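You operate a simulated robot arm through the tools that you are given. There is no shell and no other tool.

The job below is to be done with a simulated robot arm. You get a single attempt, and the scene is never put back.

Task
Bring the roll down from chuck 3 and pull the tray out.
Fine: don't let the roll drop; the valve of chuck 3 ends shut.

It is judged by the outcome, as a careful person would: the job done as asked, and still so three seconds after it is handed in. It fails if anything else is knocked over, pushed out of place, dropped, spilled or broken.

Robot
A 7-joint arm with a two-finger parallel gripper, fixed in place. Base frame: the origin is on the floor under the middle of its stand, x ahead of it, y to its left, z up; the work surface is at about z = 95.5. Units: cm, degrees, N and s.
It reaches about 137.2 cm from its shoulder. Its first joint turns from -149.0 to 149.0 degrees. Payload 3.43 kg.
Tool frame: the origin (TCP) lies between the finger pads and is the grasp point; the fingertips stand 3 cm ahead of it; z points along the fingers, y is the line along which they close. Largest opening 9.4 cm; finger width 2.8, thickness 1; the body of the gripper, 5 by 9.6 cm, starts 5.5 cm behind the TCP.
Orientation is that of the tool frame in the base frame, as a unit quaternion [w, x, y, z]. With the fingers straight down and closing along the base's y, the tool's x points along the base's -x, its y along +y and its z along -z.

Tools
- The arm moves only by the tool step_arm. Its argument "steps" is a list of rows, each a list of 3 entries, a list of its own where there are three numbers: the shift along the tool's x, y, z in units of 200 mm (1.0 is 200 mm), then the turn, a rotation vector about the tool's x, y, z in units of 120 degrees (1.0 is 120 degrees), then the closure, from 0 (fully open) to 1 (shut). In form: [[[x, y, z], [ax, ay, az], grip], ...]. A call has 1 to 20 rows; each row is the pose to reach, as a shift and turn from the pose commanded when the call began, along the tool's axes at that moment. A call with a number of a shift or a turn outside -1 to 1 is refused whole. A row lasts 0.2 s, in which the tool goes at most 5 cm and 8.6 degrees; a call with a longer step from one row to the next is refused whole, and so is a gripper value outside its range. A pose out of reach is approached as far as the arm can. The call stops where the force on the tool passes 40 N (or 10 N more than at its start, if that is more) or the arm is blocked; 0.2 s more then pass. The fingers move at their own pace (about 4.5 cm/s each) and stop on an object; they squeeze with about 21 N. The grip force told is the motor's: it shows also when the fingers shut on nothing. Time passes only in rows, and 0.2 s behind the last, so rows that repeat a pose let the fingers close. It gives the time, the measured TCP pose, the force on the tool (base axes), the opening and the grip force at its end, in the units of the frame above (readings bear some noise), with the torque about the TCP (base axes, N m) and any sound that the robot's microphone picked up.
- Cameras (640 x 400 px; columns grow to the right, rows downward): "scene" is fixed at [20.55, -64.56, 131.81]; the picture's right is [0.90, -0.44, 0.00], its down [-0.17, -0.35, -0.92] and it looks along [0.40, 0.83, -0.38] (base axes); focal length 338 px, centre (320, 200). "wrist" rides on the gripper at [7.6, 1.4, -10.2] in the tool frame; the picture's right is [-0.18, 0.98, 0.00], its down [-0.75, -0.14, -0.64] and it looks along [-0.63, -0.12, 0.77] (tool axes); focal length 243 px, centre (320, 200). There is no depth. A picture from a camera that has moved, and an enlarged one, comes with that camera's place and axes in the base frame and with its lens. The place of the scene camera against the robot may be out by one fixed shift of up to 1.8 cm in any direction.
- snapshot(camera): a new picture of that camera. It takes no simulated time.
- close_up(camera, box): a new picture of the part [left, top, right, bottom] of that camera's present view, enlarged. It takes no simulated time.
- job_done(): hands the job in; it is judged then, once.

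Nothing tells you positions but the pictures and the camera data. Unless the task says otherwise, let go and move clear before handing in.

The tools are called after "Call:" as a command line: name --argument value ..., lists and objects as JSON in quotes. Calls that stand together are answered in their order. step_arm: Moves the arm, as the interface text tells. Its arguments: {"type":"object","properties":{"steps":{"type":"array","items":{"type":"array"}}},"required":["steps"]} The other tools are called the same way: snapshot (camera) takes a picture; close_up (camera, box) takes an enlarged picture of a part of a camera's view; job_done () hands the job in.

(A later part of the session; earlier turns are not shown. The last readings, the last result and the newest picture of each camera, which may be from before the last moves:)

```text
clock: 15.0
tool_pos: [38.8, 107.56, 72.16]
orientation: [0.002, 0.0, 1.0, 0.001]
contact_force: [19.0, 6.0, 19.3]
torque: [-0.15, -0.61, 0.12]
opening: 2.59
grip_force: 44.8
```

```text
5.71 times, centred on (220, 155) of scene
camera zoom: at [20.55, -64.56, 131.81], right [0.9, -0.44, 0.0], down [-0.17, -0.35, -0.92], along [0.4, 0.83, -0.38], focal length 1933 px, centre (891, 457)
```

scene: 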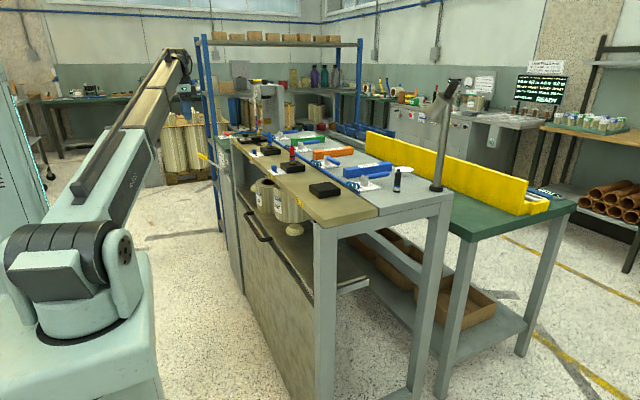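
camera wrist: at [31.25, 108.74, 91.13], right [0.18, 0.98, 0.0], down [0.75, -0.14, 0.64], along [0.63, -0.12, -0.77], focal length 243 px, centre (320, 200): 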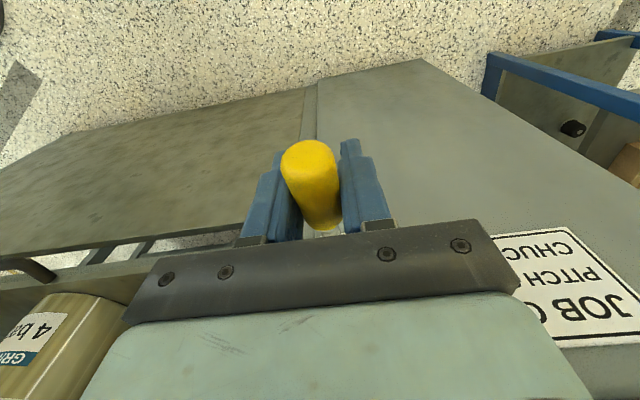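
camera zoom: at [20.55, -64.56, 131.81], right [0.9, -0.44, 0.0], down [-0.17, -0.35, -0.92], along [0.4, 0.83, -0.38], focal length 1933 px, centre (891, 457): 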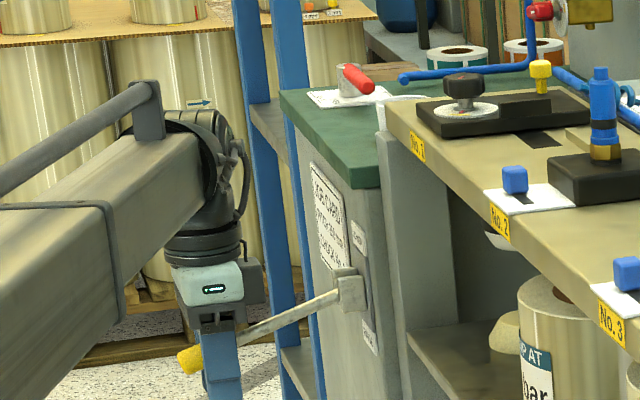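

The tray is about 1.5 cm short of roll 3's underside. I'll finish the stroke on a refined arc, in slow steps.

Call:
step_arm --steps '[[[-0.015, 0, 0.009], [0, 0, 0], 1], [[-0.028, 0, 0.042], [0, 0, 0], 1], [[-0.043, 0, 0.075], [0, 0, 0], 1], [[-0.0595, 0, 0.1065], [0, 0, 0], 1]]'

Call:
close_up --camera "scene" --box '[220, 160, 380, 260]'

Call:
close_up --camera "scene" --box '[190, 120, 250, 190]'

```text
clock: 16.0
tool_pos: [39.61, 107.39, 69.96]
orientation: [-0.001, -0.001, 1.0, 0.0]
contact_force: [-9.1, 8.2, 13.2]
torque: [-0.15, -1.51, -0.08]
opening: 2.63
grip_force: 45.1
```

```text
4.00 times, centred on (300, 210) of scene
camera zoom: at [20.55, -64.56, 131.81], right [0.9, -0.44, 0.0], down [-0.17, -0.35, -0.92], along [0.4, 0.83, -0.38], focal length 1353 px, centre (400, 160)
```

zoom: 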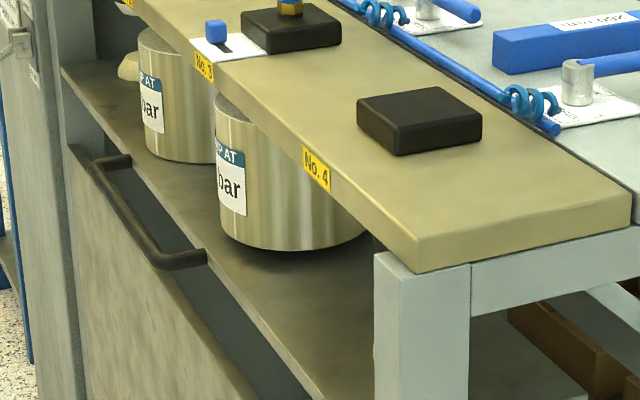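

```text
5.71 times, centred on (220, 155) of scene
camera zoom: at [20.55, -64.56, 131.81], right [0.9, -0.44, 0.0], down [-0.17, -0.35, -0.92], along [0.4, 0.83, -0.38], focal length 1933 px, centre (891, 457)
```

zoom: 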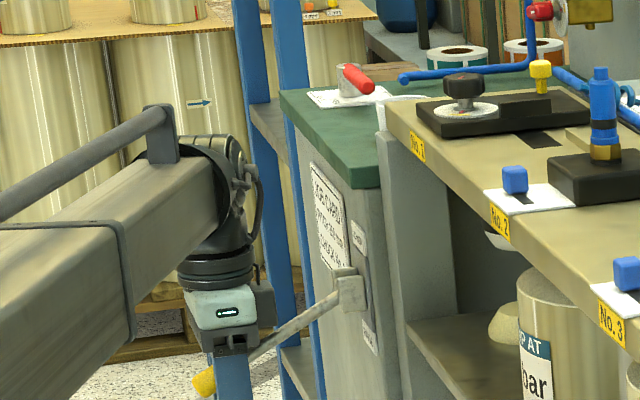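

Nearly there, and roll 3 hasn't been disturbed. I'll finish the last few degrees, watching force.

Call:
step_arm --steps '[[[-0.006, -0.005, 0.021], [0, 0, 0], 1], [[-0.016, -0.005, 0.041], [0, 0, 0], 1], [[-0.028, -0.005, 0.061], [0, 0, 0], 1]]'

Call:
close_up --camera "scene" --box '[235, 180, 335, 245]'

Call:
close_up --camera "scene" --box '[190, 120, 250, 190]'

```text
clock: 16.8
tool_pos: [40.41, 107.48, 68.8]
orientation: [0.001, -0.002, 1.0, 0.002]
contact_force: [-12.5, 18.3, 19.6]
torque: [-0.54, -2.49, 0.09]
opening: 2.63
grip_force: 45.5
```

```text
6.15 times, centred on (285, 212) of scene
camera zoom: at [20.55, -64.56, 131.81], right [0.9, -0.44, 0.0], down [-0.17, -0.35, -0.92], along [0.4, 0.83, -0.38], focal length 2082 px, centre (535, 123)
```

zoom: 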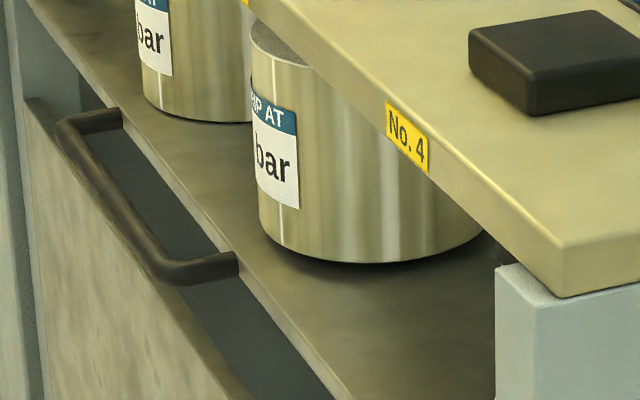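

```text
5.71 times, centred on (220, 155) of scene
camera zoom: at [20.55, -64.56, 131.81], right [0.9, -0.44, 0.0], down [-0.17, -0.35, -0.92], along [0.4, 0.83, -0.38], focal length 1933 px, centre (891, 457)
```

zoom: 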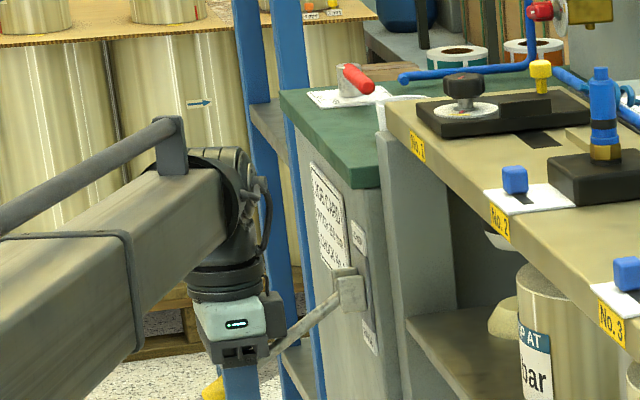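

There's still a small gap under roll 3. I'll restore the y alignment and push on slowly toward the lever's end stop.

Call:
step_arm --steps '[[[-0.006, 0.007, 0.01], [0, 0, 0], 1], [[-0.016, 0.007, 0.019], [0, 0, 0], 1], [[-0.022, 0.007, 0.029], [0, 0, 0], 1], [[-0.0285, 0.007, 0.038], [0, 0, 0], 1]]'

Call:
close_up --camera "scene" --box '[235, 180, 335, 245]'

Call:
close_up --camera "scene" --box '[190, 130, 250, 200]'

```text
clock: 17.3
tool_pos: [40.28, 107.52, 68.78]
orientation: [0.001, -0.001, 1.0, 0.0]
contact_force: [-8.7, -2.9, 7.2]
torque: [0.22, -2.02, -0.35]
opening: 2.64
grip_force: 45.3
stopped in row 2: the force on the tool passed its limit at 42 N (the readings are from after the stop); the commanded pose is now the measured one
```

```text
6.15 times, centred on (285, 212) of scene
camera zoom: at [20.55, -64.56, 131.81], right [0.9, -0.44, 0.0], down [-0.17, -0.35, -0.92], along [0.4, 0.83, -0.38], focal length 2082 px, centre (535, 123)
```

zoom: 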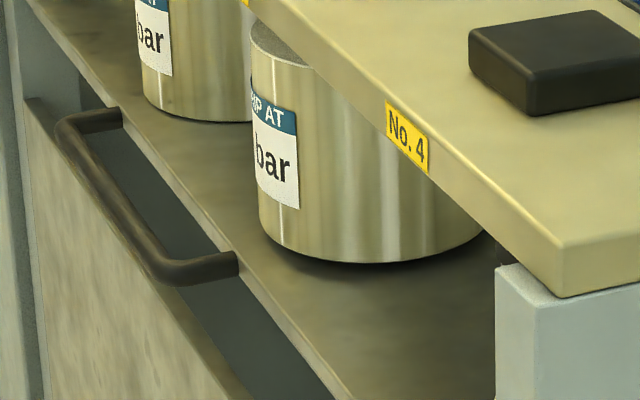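

```text
5.71 times, centred on (220, 165) of scene
camera zoom: at [20.55, -64.56, 131.81], right [0.9, -0.44, 0.0], down [-0.17, -0.35, -0.92], along [0.4, 0.83, -0.38], focal length 1933 px, centre (891, 400)
```

zoom: 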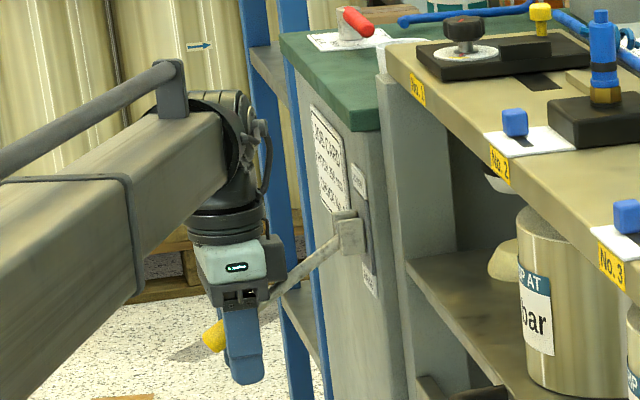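

The lever hit a firm limit at 42 N. I need to tell whether that's its end stop or the tray meeting the roll, so I'll look closely at the gap.

Call:
close_up --camera "scene" --box '[268, 205, 318, 230]'

Call:
close_up --camera "scene" --box '[250, 180, 290, 205]'

Call:
close_up --camera "scene" --box '[210, 150, 250, 190]'

Call:
snapshot --camera "wrist"

```text
12.80 times, centred on (293, 218) of scene
camera zoom: at [20.55, -64.56, 131.81], right [0.9, -0.44, 0.0], down [-0.17, -0.35, -0.92], along [0.4, 0.83, -0.38], focal length 4330 px, centre (666, -24)
```

zoom: 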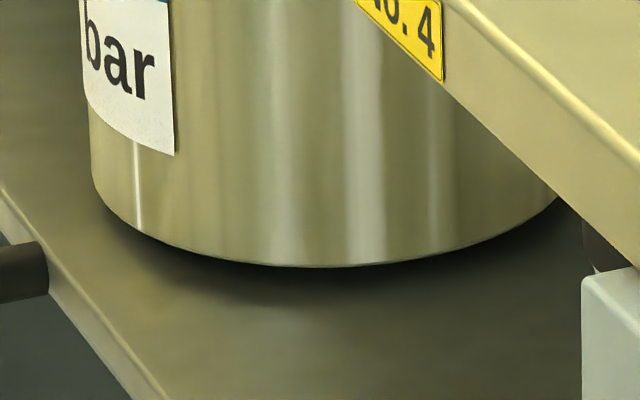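

```text
16.00 times, centred on (270, 192) of scene
camera zoom: at [20.55, -64.56, 131.81], right [0.9, -0.44, 0.0], down [-0.17, -0.35, -0.92], along [0.4, 0.83, -0.38], focal length 5413 px, centre (1120, 320)
```

zoom: 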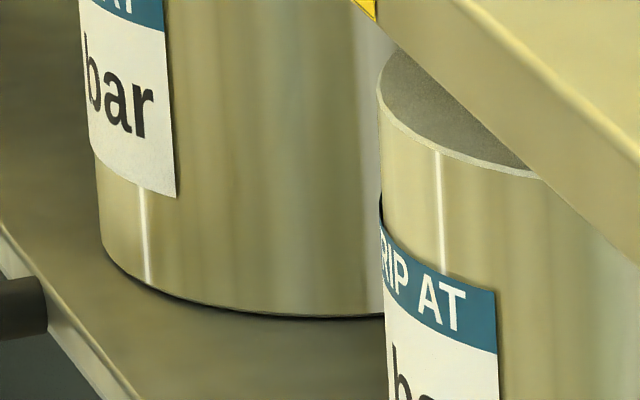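

```text
10.00 times, centred on (230, 170) of scene
camera zoom: at [20.55, -64.56, 131.81], right [0.9, -0.44, 0.0], down [-0.17, -0.35, -0.92], along [0.4, 0.83, -0.38], focal length 3383 px, centre (1220, 500)
```

zoom: 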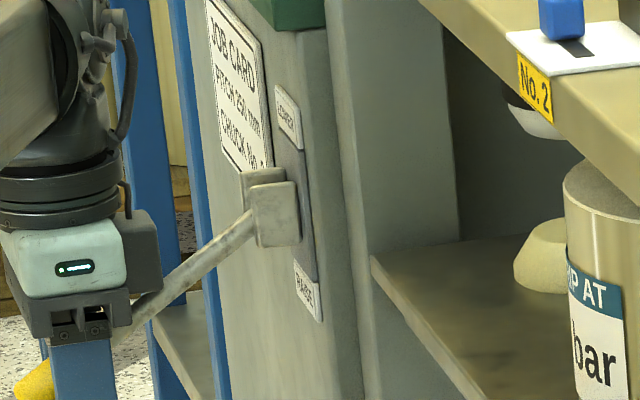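

```text
taken
camera wrist: at [32.69, 108.73, 78.98], right [0.18, 0.98, 0.0], down [0.75, -0.14, 0.64], along [0.63, -0.12, -0.77], focal length 243 px, centre (320, 200)
```

wrist: 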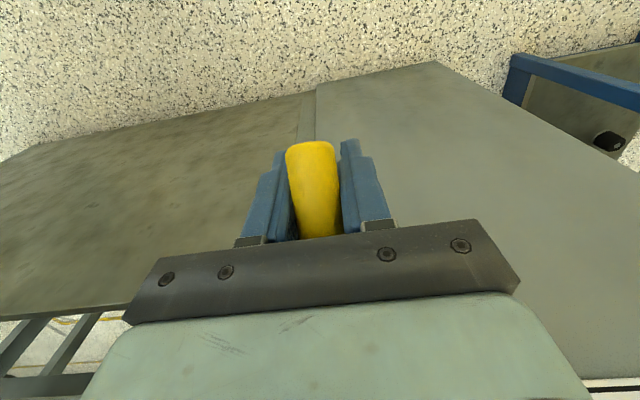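

There still seems to be a small soft-shadow gap under roll 3. I'll measure the lever's angle now to see whether it's at its end.

Call:
close_up --camera "scene" --box '[200, 150, 250, 200]'

Call:
step_arm --steps '[[[0, 0, 0], [0, 0, 0], 1], [[0, 0, 0], [0, 0, 0], 1]]'

```text
8.00 times, centred on (225, 175) of scene
camera zoom: at [20.55, -64.56, 131.81], right [0.9, -0.44, 0.0], down [-0.17, -0.35, -0.92], along [0.4, 0.83, -0.38], focal length 2706 px, centre (1080, 400)
```

zoom: 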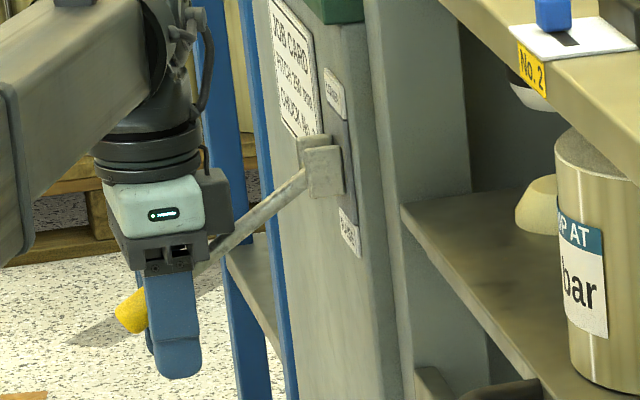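

```text
clock: 17.9
tool_pos: [40.41, 107.53, 68.77]
orientation: [0.002, -0.001, 1.0, 0.0]
contact_force: [-13.5, -6.0, 14.0]
torque: [0.24, -3.01, -0.14]
opening: 2.59
grip_force: 45.1
```

The lever is about 30° below horizontal. I'll try a gentle further push, with the x offset relieved, to see if it's truly at its stop.

Call:
step_arm --steps '[[[0.01, 0.004, 0.008], [0, 0, 0], 1], [[0.008, 0.004, 0.016], [0, 0, 0], 1], [[0.003, 0.004, 0.024], [0, 0, 0], 1], [[-0.003, 0.004, 0.032], [0, 0, 0], 1]]'

Call:
close_up --camera "scene" --box '[268, 205, 318, 230]'

Call:
close_up --camera "scene" --box '[200, 150, 250, 200]'

```text
clock: 18.6
tool_pos: [40.47, 107.41, 68.71]
orientation: [0.003, -0.001, 1.0, 0.001]
contact_force: [-6.2, -8.0, 11.3]
torque: [0.31, -1.47, -0.21]
opening: 2.61
grip_force: 45.6
stopped in row 3: the force on the tool passed its limit at 42 N (the readings are from after the stop); the commanded pose is now the measured one
```

```text
12.80 times, centred on (293, 218) of scene
camera zoom: at [20.55, -64.56, 131.81], right [0.9, -0.44, 0.0], down [-0.17, -0.35, -0.92], along [0.4, 0.83, -0.38], focal length 4330 px, centre (666, -24)
```

zoom: 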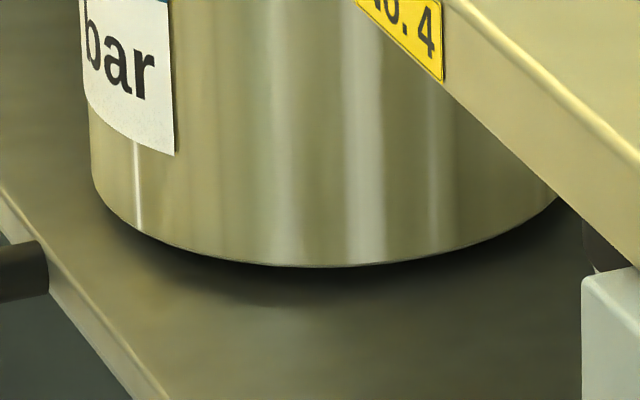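

```text
8.00 times, centred on (225, 175) of scene
camera zoom: at [20.55, -64.56, 131.81], right [0.9, -0.44, 0.0], down [-0.17, -0.35, -0.92], along [0.4, 0.83, -0.38], focal length 2706 px, centre (1080, 400)
```

zoom: 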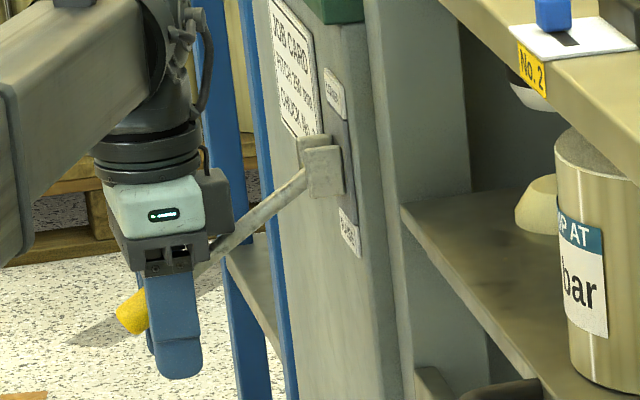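

The lever doesn't move further, so this is its end stop and the tray is fully raised, just under the roll. I'll release it and check that it stays put.

Call:
step_arm --steps '[[[0, 0, 0], [0, 0, 0], 0.7], [[0, 0, 0], [0, 0, 0], 0.5], [[0, 0, 0], [0, 0, 0], 0.3], [[0, 0, 0], [0, 0, 0], 0.1], [[0, 0, 0], [0, 0, 0], 0.1], [[0, 0, 0], [0, 0, 0], 0.1]]'

Call:
close_up --camera "scene" --box '[200, 150, 250, 200]'

Call:
close_up --camera "scene" --box '[220, 160, 380, 260]'

```text
clock: 20.0
tool_pos: [40.42, 107.59, 68.67]
orientation: [0.002, -0.001, 1.0, 0.001]
contact_force: [-2.8, -3.1, 10.1]
torque: [0.16, -0.6, -0.13]
opening: 8.47
grip_force: 0.0
```

```text
8.00 times, centred on (225, 175) of scene
camera zoom: at [20.55, -64.56, 131.81], right [0.9, -0.44, 0.0], down [-0.17, -0.35, -0.92], along [0.4, 0.83, -0.38], focal length 2706 px, centre (1080, 400)
```

zoom: 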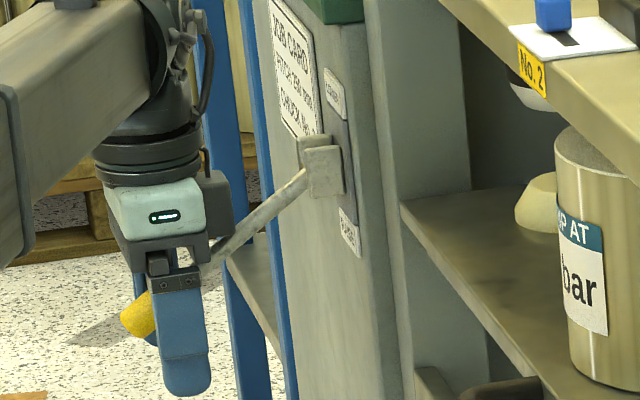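

```text
4.00 times, centred on (300, 210) of scene
camera zoom: at [20.55, -64.56, 131.81], right [0.9, -0.44, 0.0], down [-0.17, -0.35, -0.92], along [0.4, 0.83, -0.38], focal length 1353 px, centre (400, 160)
```

zoom: 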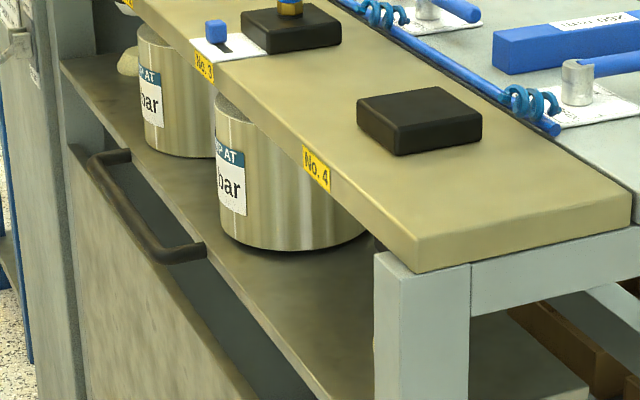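

With the fingers open there is still about 10 N upward, so the gripper body may be touching the lever shaft, and that may be what blocked it. I'll back straight up and look.

Call:
step_arm --steps '[[[0, 0, -0.05], [0, 0, 0], 0], [[0, 0, -0.15], [0, 0, 0], 0], [[0, 0, -0.3], [0, 0, 0], 0], [[0, 0, -0.5], [0, 0, 0], 0], [[0, 0, -0.7], [0, 0, 0], 0], [[0, 0, -0.9], [0, 0, 0], 0]]'

Call:
close_up --camera "scene" --box '[200, 150, 250, 200]'

Call:
close_up --camera "scene" --box '[220, 160, 380, 260]'

Call:
snapshot --camera "wrist"

```text
clock: 21.4
tool_pos: [40.24, 107.61, 86.48]
orientation: [0.003, -0.001, 1.0, 0.001]
contact_force: [0.5, 0.2, -0.3]
torque: [-0.02, 0.04, -0.01]
opening: 9.42
grip_force: 0.1
```

```text
8.00 times, centred on (225, 175) of scene
camera zoom: at [20.55, -64.56, 131.81], right [0.9, -0.44, 0.0], down [-0.17, -0.35, -0.92], along [0.4, 0.83, -0.38], focal length 2706 px, centre (1080, 400)
```

zoom: 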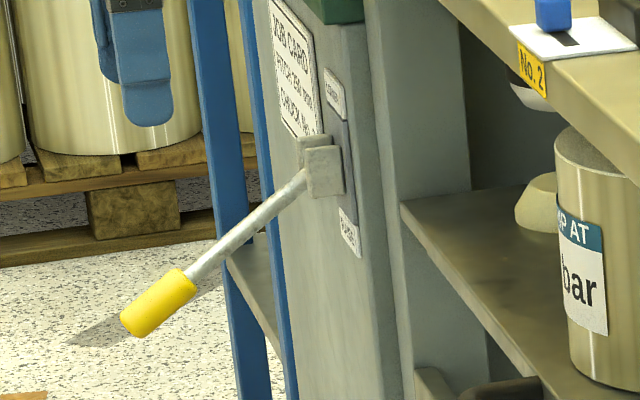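

```text
4.00 times, centred on (300, 210) of scene
camera zoom: at [20.55, -64.56, 131.81], right [0.9, -0.44, 0.0], down [-0.17, -0.35, -0.92], along [0.4, 0.83, -0.38], focal length 1353 px, centre (400, 160)
```

zoom: 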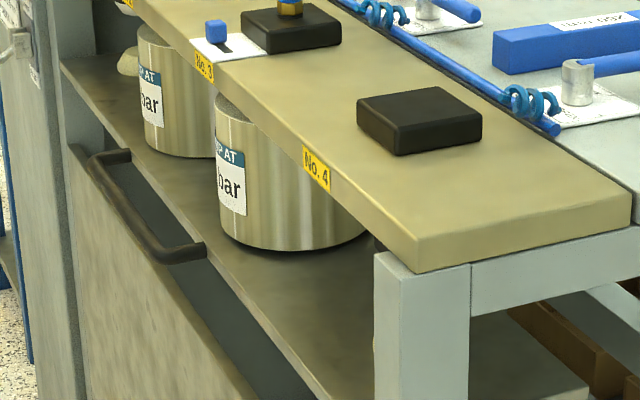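

```text
taken
camera wrist: at [32.59, 108.84, 96.72], right [0.18, 0.98, 0.0], down [0.75, -0.14, 0.65], along [0.63, -0.12, -0.76], focal length 243 px, centre (320, 200)
```

wrist: 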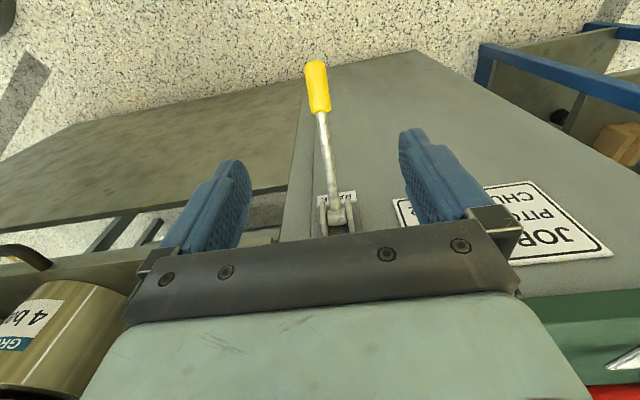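

The lever holds itself in place. I'll close the fingers and press down on the yellow grip from above, with more clearance for the gripper body, to see whether there's any travel left.

Call:
step_arm --steps '[[[0, 0, 0.0], [0, 0, 0], 0.5], [[0, 0, 0.0], [0, 0, 0], 1], [[0, 0, 0.0], [0, 0, 0], 1], [[0, 0, 0.1], [0, 0, 0], 1], [[0.0, 0, 0.25], [0, 0, 0], 1], [[0.0, 0, 0.4], [0, 0, 0], 1], [[0.0, 0, 0.5], [0, 0, 0], 1]]'

Call:
close_up --camera "scene" --box '[200, 150, 250, 200]'

Call:
snapshot --camera "wrist"

```text
clock: 23.0
tool_pos: [40.23, 107.52, 76.57]
orientation: [0.002, -0.001, 1.0, 0.0]
contact_force: [-0.6, -0.4, 0.5]
torque: [0.01, 0.01, 0.01]
opening: 0.0
grip_force: 21.1
```

```text
8.00 times, centred on (225, 175) of scene
camera zoom: at [20.55, -64.56, 131.81], right [0.9, -0.44, 0.0], down [-0.17, -0.35, -0.92], along [0.4, 0.83, -0.38], focal length 2706 px, centre (1080, 400)
```

zoom: 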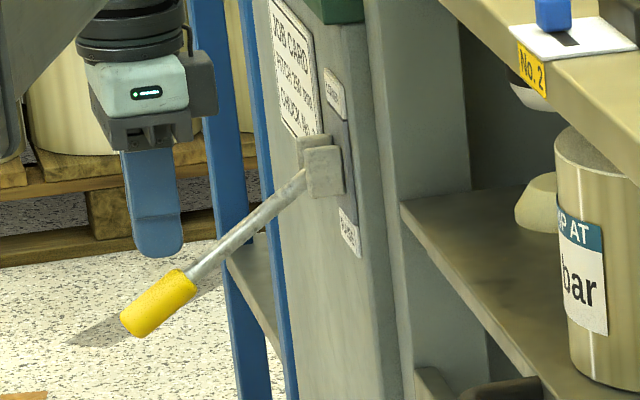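

```text
taken
camera wrist: at [32.65, 108.78, 86.72], right [0.18, 0.98, 0.0], down [0.75, -0.14, 0.65], along [0.63, -0.12, -0.76], focal length 243 px, centre (320, 200)
```

wrist: 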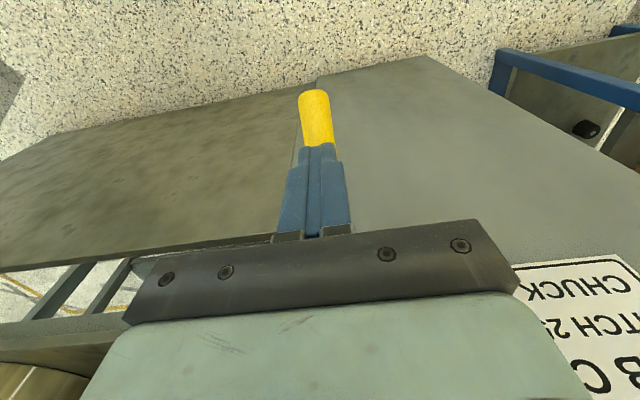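

Call:
step_arm --steps '[[[0.03, 0, 0.05], [0, 0, 0], 1], [[0.03, 0, 0.1], [0, 0, 0], 1], [[0.03, 0, 0.13], [0, 0, 0], 1], [[0.03, 0, 0.16], [0, 0, 0], 1], [[0.03, 0, 0.19], [0, 0, 0], 1], [[0.03, 0, 0.22], [0, 0, 0], 1], [[0.03, 0, 0.25], [0, 0, 0], 1]]'

Call:
close_up --camera "scene" --box '[200, 150, 250, 200]'

Call:
close_up --camera "scene" --box '[268, 205, 318, 230]'

```text
clock: 24.1
tool_pos: [39.24, 107.86, 74.0]
orientation: [0.001, -0.002, 1.0, 0.003]
contact_force: [-4.9, -2.6, 11.9]
torque: [-0.09, -0.02, -0.07]
opening: 0.0
grip_force: 21.4
stopped in row 5: the force on the tool passed its limit at 50 N (the readings are from after the stop); the commanded pose is now the measured one
```

```text
8.00 times, centred on (225, 175) of scene
camera zoom: at [20.55, -64.56, 131.81], right [0.9, -0.44, 0.0], down [-0.17, -0.35, -0.92], along [0.4, 0.83, -0.38], focal length 2706 px, centre (1080, 400)
```

zoom: 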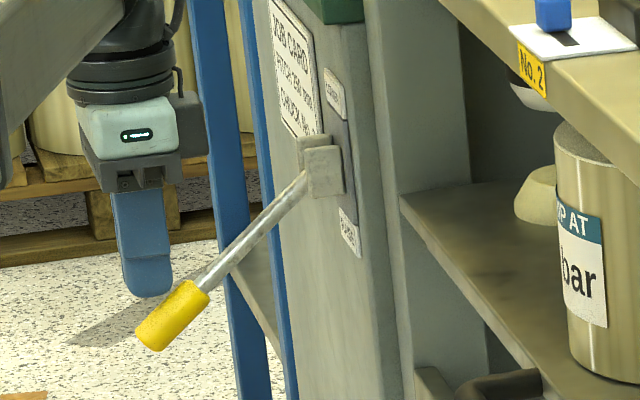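

```text
12.80 times, centred on (293, 218) of scene
camera zoom: at [20.55, -64.56, 131.81], right [0.9, -0.44, 0.0], down [-0.17, -0.35, -0.92], along [0.4, 0.83, -0.38], focal length 4330 px, centre (666, -24)
```

zoom: 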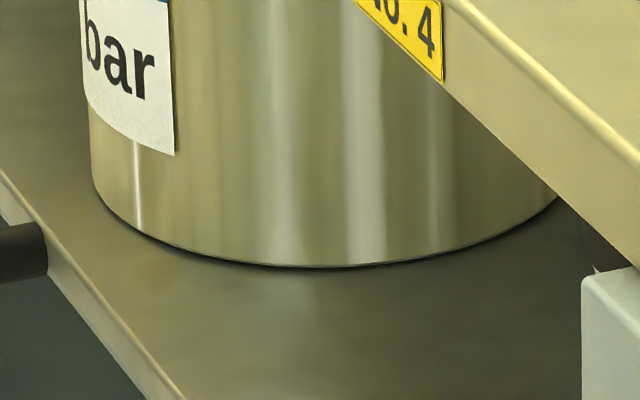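

The lever went further, to about −39°, mirroring its start angle. The tray now sits against roll 3's underside. I'll lift off and confirm it stays.

Call:
step_arm --steps '[[[0, 0, -0.05], [0, 0, 0], 1], [[0, 0, -0.2], [0, 0, 0], 1], [[0, 0, -0.4], [0, 0, 0], 1], [[0, 0, -0.6], [0, 0, 0], 1], [[0, 0, -0.8], [0, 0, 0], 1], [[0, 0, -1.0], [0, 0, 0], 1]]'

Call:
close_up --camera "scene" --box '[200, 150, 250, 200]'

Call:
close_up --camera "scene" --box '[268, 205, 318, 230]'

Call:
close_up --camera "scene" --box '[235, 175, 335, 240]'

```text
clock: 25.5
tool_pos: [39.52, 107.64, 93.96]
orientation: [0.003, -0.001, 1.0, 0.002]
contact_force: [0.3, -0.1, -0.3]
torque: [-0.02, -0.05, -0.02]
opening: 0.0
grip_force: 20.9
```

```text
8.00 times, centred on (225, 175) of scene
camera zoom: at [20.55, -64.56, 131.81], right [0.9, -0.44, 0.0], down [-0.17, -0.35, -0.92], along [0.4, 0.83, -0.38], focal length 2706 px, centre (1080, 400)
```

zoom: 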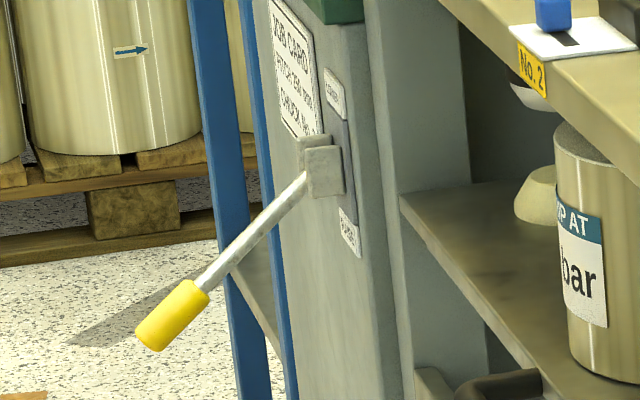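

```text
12.80 times, centred on (293, 218) of scene
camera zoom: at [20.55, -64.56, 131.81], right [0.9, -0.44, 0.0], down [-0.17, -0.35, -0.92], along [0.4, 0.83, -0.38], focal length 4330 px, centre (666, -24)
```

zoom: 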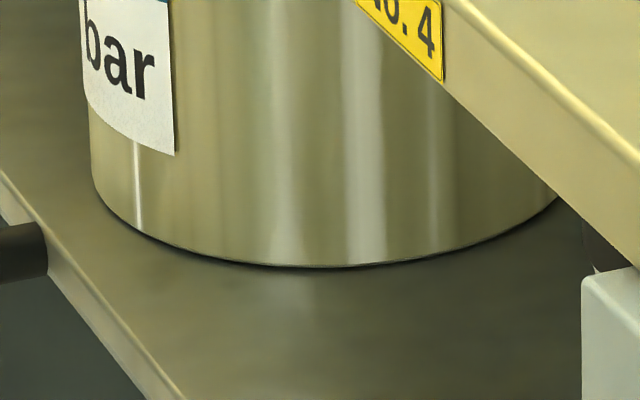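

```text
6.15 times, centred on (285, 208) of scene
camera zoom: at [20.55, -64.56, 131.81], right [0.9, -0.44, 0.0], down [-0.17, -0.35, -0.92], along [0.4, 0.83, -0.38], focal length 2082 px, centre (535, 154)
```

zoom: 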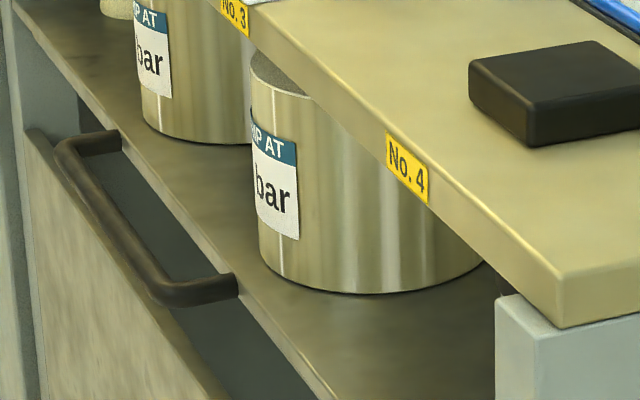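

The tray is seated under roll 3 and the lever holds. Next is valve 3, so I'll go up and across the bench at safe height to view it.

Call:
step_arm --steps '[[[0, 0, -0.2], [0, 0, 0], 1], [[0, 0, -0.4], [0, 0, 0], 1], [[0, 0, -0.6], [0, 0, 0], 1], [[0, 0, -0.8], [0, 0, 0], 1], [[0, 0, -1.0], [0, 0, 0], 1]]'

Call:
step_arm --steps '[[[-0.14, -0.18, -0.03], [0, 0, 0], 1], [[-0.28, -0.36, -0.05], [0, 0, 0], 1], [[-0.42, -0.54, -0.05], [0, 0, 0], 1], [[-0.56, -0.72, -0.05], [0, 0, 0], 1], [[-0.71, -0.89, -0.05], [0, 0, 0], 1]]'

Call:
step_arm --steps '[[[-0.14, -0.18, 0], [0, 0, 0], 1], [[-0.28, -0.36, 0], [0, 0, 0], 1], [[-0.42, -0.54, 0], [0, 0, 0], 1], [[-0.56, -0.72, 0], [0, 0, 0], 1], [[-0.71, -0.89, 0], [0, 0, 0], 1]]'

Call:
step_arm --steps '[[[0, -0.2, 0], [0, 0, 0], 1], [[0, -0.4, 0], [0, 0, 0], 1], [[0, -0.6, 0], [0, 0, 0], 1], [[0, -0.8, 0], [0, 0, 0], 1], [[0, -1.0, 0], [0, 0, 0], 1]]'

Call:
snapshot --camera "wrist"

```text
clock: 26.7
tool_pos: [39.28, 107.15, 113.54]
orientation: [0.002, -0.002, 1.0, 0.002]
contact_force: [0.3, 0.8, -0.3]
torque: [-0.02, 0.0, 0.01]
opening: 0.0
grip_force: 20.8
out of reach, approached as far as the arm can: row 5
```

```text
clock: 27.9
tool_pos: [53.62, 89.32, 114.56]
orientation: [0.002, -0.002, 1.0, 0.002]
contact_force: [-0.6, 0.4, -0.1]
torque: [-0.04, 0.0, 0.01]
opening: 0.0
grip_force: 20.6
```

```text
clock: 29.1
tool_pos: [67.69, 71.41, 114.52]
orientation: [0.001, -0.002, 1.0, 0.003]
contact_force: [-1.4, -0.9, 0.5]
torque: [0.01, -0.01, 0.01]
opening: 0.02
grip_force: 20.9
```

```text
clock: 30.3
tool_pos: [67.83, 51.25, 114.23]
orientation: [0.001, -0.001, 1.0, 0.003]
contact_force: [0.0, 0.6, -0.6]
torque: [-0.02, 0.03, -0.04]
opening: 0.0
grip_force: 21.0
```

```text
taken
camera wrist: at [60.1, 52.37, 124.49], right [0.18, 0.98, 0.01], down [0.75, -0.14, 0.64], along [0.63, -0.11, -0.77], focal length 243 px, centre (320, 200)
```

wrist: 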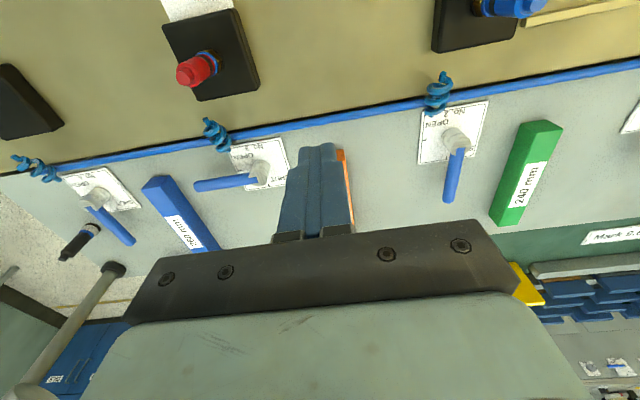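

Call:
close_up --camera "wrist" --box '[130, 90, 350, 250]'

Call:
close_up --camera "scene" --box '[300, 140, 380, 190]'

```text
2.50 times, centred on (240, 170) of wrist
camera zoom: at [60.1, 52.37, 124.49], right [0.18, 0.98, 0.01], down [0.75, -0.14, 0.64], along [0.63, -0.11, -0.77], focal length 606 px, centre (520, 275)
```

zoom: 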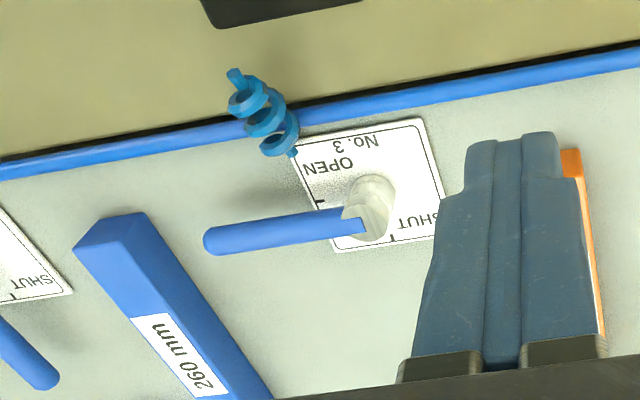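

```text
8.00 times, centred on (340, 165) of scene
camera zoom: at [20.55, -64.56, 131.81], right [0.9, -0.44, 0.0], down [-0.17, -0.35, -0.92], along [0.4, 0.83, -0.38], focal length 2706 px, centre (160, 480)
```

zoom: 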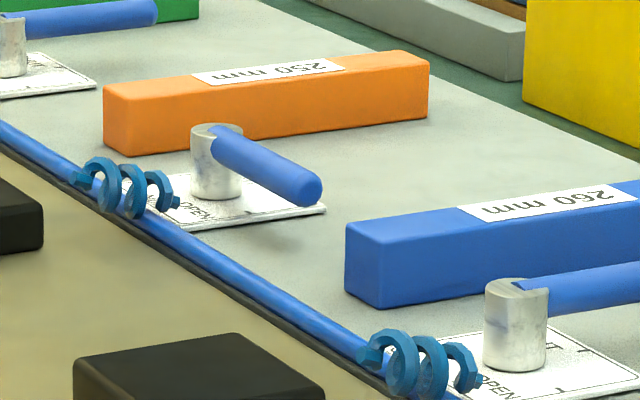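

Valve 3's hub is near (76.3, 41.7), with its lever pointing −y at OPEN and SHUT toward +x. I'll turn the gripper so its fingers straddle the lever, then check from above.

Call:
step_arm --steps '[[[-0.036, -0.0625, 0.01], [0, 0, 0.0625], 0.42], [[-0.072, -0.125, 0.02], [0, 0, 0.125], 0.42], [[-0.108, -0.1875, 0.03], [0, 0, 0.1875], 0.42], [[-0.143, -0.25, 0.04], [0, 0, 0.25], 0.42], [[-0.179, -0.3125, 0.05], [0, 0, 0.3125], 0.42], [[-0.215, -0.375, 0.06], [0, 0, 0.375], 0.42], [[-0.25, -0.4375, 0.07], [0, 0, 0.4375], 0.42], [[-0.286, -0.5, 0.08], [0, 0, 0.5], 0.42], [[-0.322, -0.5625, 0.09], [0, 0, 0.5625], 0.42], [[-0.358, -0.625, 0.1], [0, 0, 0.625], 0.42], [[-0.394, -0.6875, 0.1], [0, 0, 0.6875], 0.42], [[-0.43, -0.75, 0.1], [0, 0, 0.75], 0.42]]'

Call:
snapshot --camera "wrist"

Call:
close_up --camera "scene" --box '[240, 60, 440, 185]'

```text
clock: 32.9
tool_pos: [76.49, 36.69, 112.29]
orientation: [0.0, 0.707, 0.707, 0.003]
contact_force: [-0.8, 0.3, -0.3]
torque: [0.01, 0.01, 0.0]
opening: 5.47
grip_force: 0.0
```

```text
taken
camera wrist: at [77.93, 43.97, 122.64], right [0.98, -0.18, 0.0], down [-0.14, -0.76, 0.64], along [-0.12, -0.63, -0.77], focal length 243 px, centre (320, 200)
```

wrist: 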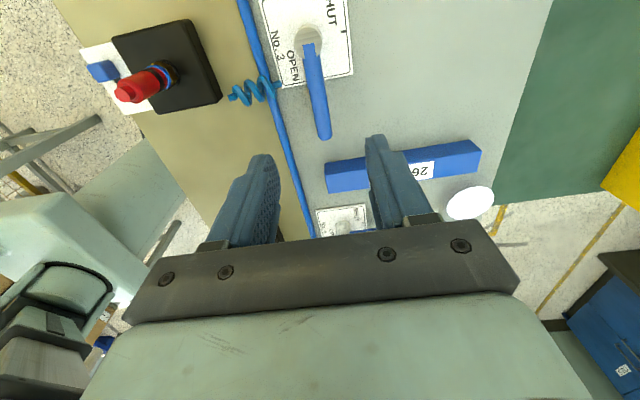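

```text
3.20 times, centred on (340, 122) of scene
camera zoom: at [20.55, -64.56, 131.81], right [0.9, -0.44, 0.0], down [-0.17, -0.35, -0.92], along [0.4, 0.83, -0.38], focal length 1082 px, centre (256, 448)
```

zoom: 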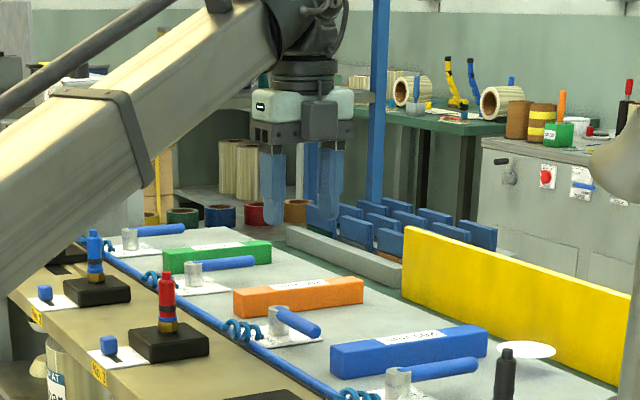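

Call:
close_up --camera "wrist" --box '[240, 0, 400, 150]'

Call:
close_up --camera "wrist" --box '[240, 90, 500, 260]'

```text
2.67 times, centred on (320, 75) of wrist
camera zoom: at [77.93, 43.97, 122.64], right [0.98, -0.18, 0.0], down [-0.14, -0.76, 0.64], along [-0.12, -0.63, -0.77], focal length 647 px, centre (320, 533)
```

zoom: 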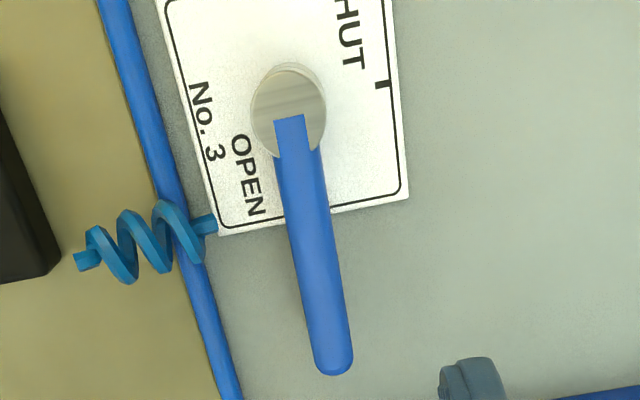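

```text
2.35 times, centred on (370, 175) of wrist
camera zoom: at [77.93, 43.97, 122.64], right [0.98, -0.18, 0.0], down [-0.14, -0.76, 0.64], along [-0.12, -0.63, -0.77], focal length 571 px, centre (202, 259)
```

zoom: 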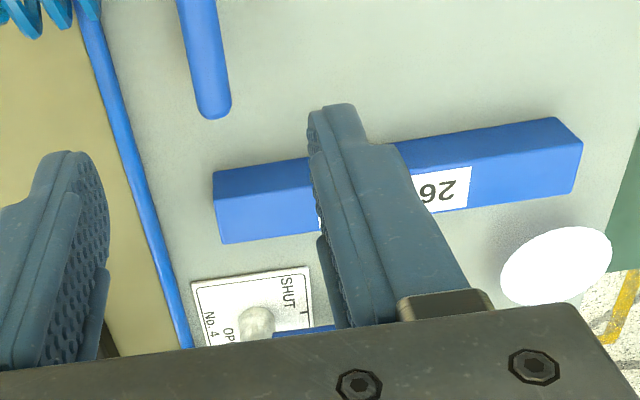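

The lever sits centred between the fingers: tip near (76.3, 32), hub near (76.4, 41.5), and the 260 mm bar's edge at y≈30. I'll descend straddling the lever at about y=35.5.

Call:
step_arm --steps '[[[-0.03, -0.003, 0.15], [0, 0, 0], 0.42], [[-0.06, -0.005, 0.3], [0, 0, 0], 0.42], [[-0.06, -0.005, 0.43], [0, 0, 0], 0.42], [[-0.06, -0.005, 0.53], [0, 0, 0], 0.42], [[-0.06, -0.005, 0.57], [0, 0, 0], 0.42]]'

Call:
snapshot --camera "wrist"

Call:
close_up --camera "scene" --box '[300, 120, 400, 190]'

```text
clock: 34.1
tool_pos: [76.3, 35.56, 100.99]
orientation: [0.0, 0.705, 0.709, 0.003]
contact_force: [0.4, 0.6, -0.2]
torque: [0.05, -0.04, 0.03]
opening: 5.45
grip_force: 0.1
```

```text
taken
camera wrist: at [77.72, 42.88, 111.25], right [0.98, -0.18, 0.0], down [-0.14, -0.76, 0.64], along [-0.11, -0.63, -0.77], focal length 243 px, centre (320, 200)
```

wrist: 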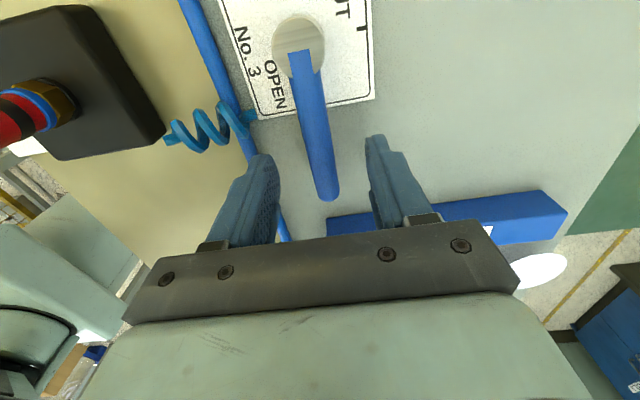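

```text
5.71 times, centred on (350, 155) of scene
camera zoom: at [20.55, -64.56, 131.81], right [0.9, -0.44, 0.0], down [-0.17, -0.35, -0.92], along [0.4, 0.83, -0.38], focal length 1933 px, centre (149, 457)
```

zoom: 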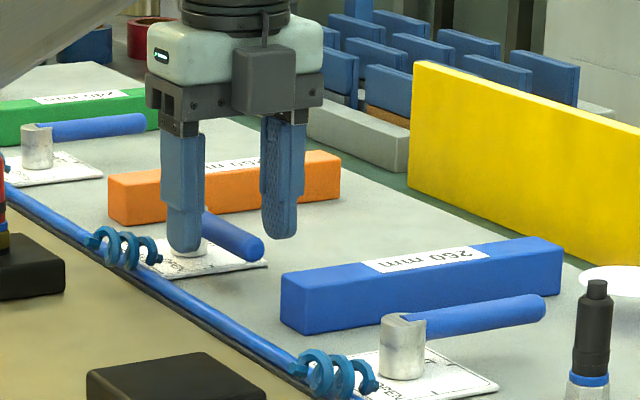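

Call:
step_arm --steps '[[[0, 0, 0.04], [0, 0, 0], 0.42], [[0, 0, 0.072], [0, 0, 0], 0.42], [[0, 0, 0.072], [0, 0, 0], 0.6], [[0, 0, 0.072], [0, 0, 0], 0.72], [[0, 0, 0.072], [0, 0, 0], 0.72]]'

Call:
close_up --camera "wrist" --box '[200, 0, 440, 250]'

Call:
close_up --camera "scene" --box '[300, 130, 370, 180]'

```text
clock: 35.3
tool_pos: [76.45, 35.5, 99.58]
orientation: [-0.001, 0.706, 0.709, 0.003]
contact_force: [-0.2, -0.2, -0.5]
torque: [-0.03, -0.02, 0.0]
opening: 2.64
grip_force: 0.1
```

```text
1.60 times, centred on (320, 125) of wrist
camera zoom: at [77.77, 42.94, 109.81], right [0.98, -0.18, 0.0], down [-0.14, -0.76, 0.64], along [-0.11, -0.63, -0.77], focal length 388 px, centre (320, 320)
```

zoom: 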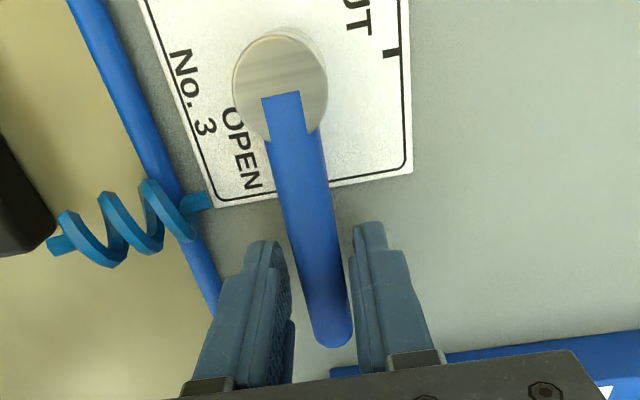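

```text
8.00 times, centred on (335, 155) of scene
camera zoom: at [20.55, -64.56, 131.81], right [0.9, -0.44, 0.0], down [-0.17, -0.35, -0.92], along [0.4, 0.83, -0.38], focal length 2706 px, centre (200, 560)
```

zoom: 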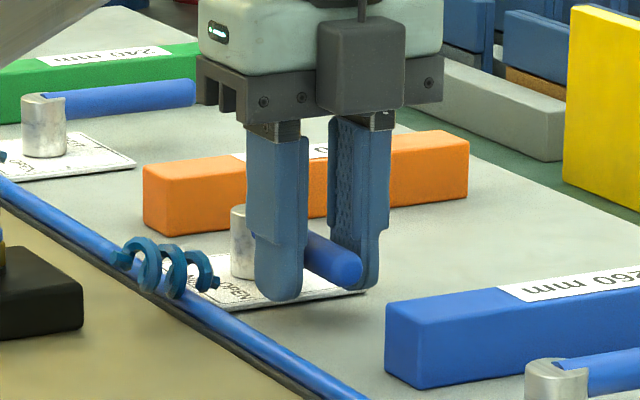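

The lever is captured between the fingers. I'll swing it toward SHUT on an arc about the hub, halfway first.

Call:
step_arm --steps '[[[0.0026, 0.0392, 0], [0, 0, -0.0625], 0.72], [[0.0102, 0.0776, 0], [0, 0, -0.125], 0.72], [[0.0228, 0.1148, 0], [0, 0, -0.1875], 0.72], [[0.0402, 0.15, 0], [0, 0, -0.25], 0.72], [[0.062, 0.1826, 0], [0, 0, -0.3125], 0.72], [[0.0879, 0.2121, 0], [0, 0, -0.375], 0.72]]'

Call:
close_up --camera "wrist" --box '[200, 0, 440, 250]'

Call:
close_up --camera "scene" --box '[235, 175, 335, 240]'

```text
clock: 36.7
tool_pos: [80.78, 37.22, 99.64]
orientation: [0.0, 0.38, 0.925, 0.003]
contact_force: [-0.4, -0.5, 0.3]
torque: [0.0, 0.02, -0.01]
opening: 2.66
grip_force: 0.3
```

```text
1.60 times, centred on (320, 125) of wrist
camera zoom: at [76.34, 43.4, 109.81], right [0.82, 0.57, 0.01], down [0.43, -0.63, 0.64], along [0.37, -0.52, -0.77], focal length 388 px, centre (320, 320)
```

zoom: 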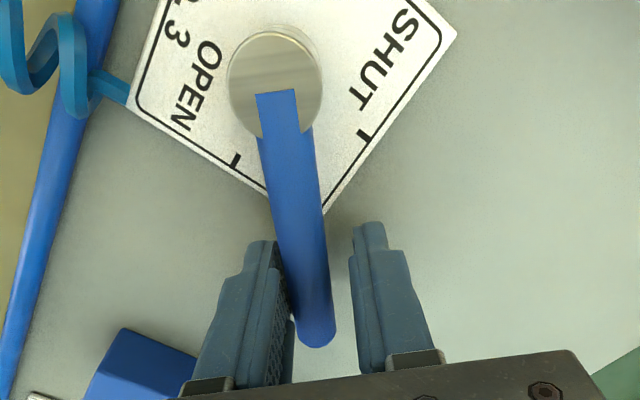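

```text
6.15 times, centred on (285, 208) of scene
camera zoom: at [20.55, -64.56, 131.81], right [0.9, -0.44, 0.0], down [-0.17, -0.35, -0.92], along [0.4, 0.83, -0.38], focal length 2082 px, centre (535, 154)
```

zoom: 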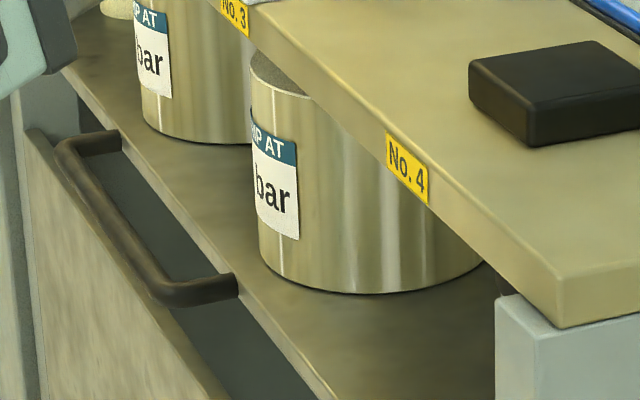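

The lever swings freely. I'll continue to SHUT with a slight overshoot to take up the finger slack.

Call:
step_arm --steps '[[[0.0026, 0.0392, 0], [0, 0, -0.0625], 0.72], [[0.0102, 0.0776, 0], [0, 0, -0.125], 0.72], [[0.0228, 0.1148, 0], [0, 0, -0.1875], 0.72], [[0.0402, 0.15, 0], [0, 0, -0.25], 0.72], [[0.062, 0.1826, 0], [0, 0, -0.3125], 0.72], [[0.0879, 0.2121, 0], [0, 0, -0.375], 0.72], [[0.1174, 0.238, 0], [0, 0, -0.4375], 0.72]]'

Call:
close_up --camera "wrist" --box '[200, 0, 440, 250]'

Call:
close_up --camera "scene" --box '[235, 175, 335, 240]'

Call:
close_up --camera "scene" --box '[268, 205, 318, 230]'

```text
clock: 38.3
tool_pos: [82.23, 42.02, 99.69]
orientation: [0.0, -0.067, 0.998, 0.0]
contact_force: [-4.1, -9.3, -1.5]
torque: [-0.1, 0.1, -0.15]
opening: 3.08
grip_force: 3.9
```

```text
1.60 times, centred on (320, 125) of wrist
camera zoom: at [74.51, 42.28, 109.83], right [0.05, 1.0, 0.0], down [0.76, -0.04, 0.64], along [0.64, -0.03, -0.77], focal length 388 px, centre (320, 320)
```

zoom: 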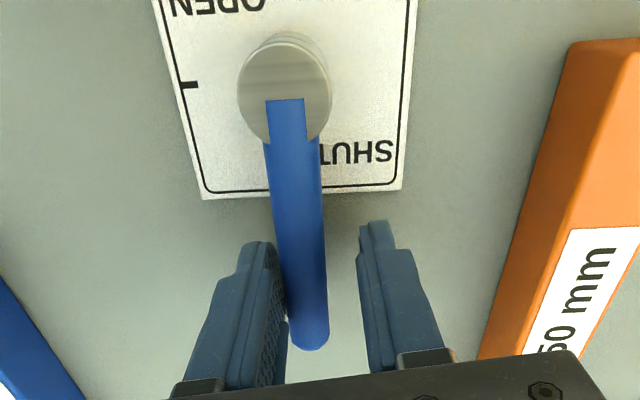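

```text
6.15 times, centred on (285, 208) of scene
camera zoom: at [20.55, -64.56, 131.81], right [0.9, -0.44, 0.0], down [-0.17, -0.35, -0.92], along [0.4, 0.83, -0.38], focal length 2082 px, centre (535, 154)
```

zoom: 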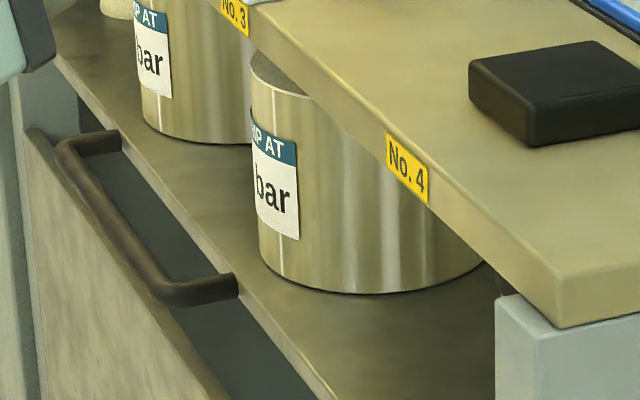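

```text
12.80 times, centred on (293, 218) of scene
camera zoom: at [20.55, -64.56, 131.81], right [0.9, -0.44, 0.0], down [-0.17, -0.35, -0.92], along [0.4, 0.83, -0.38], focal length 4330 px, centre (666, -24)
```

zoom: 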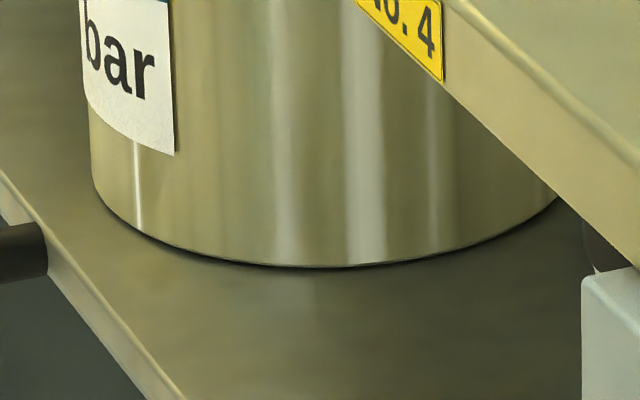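

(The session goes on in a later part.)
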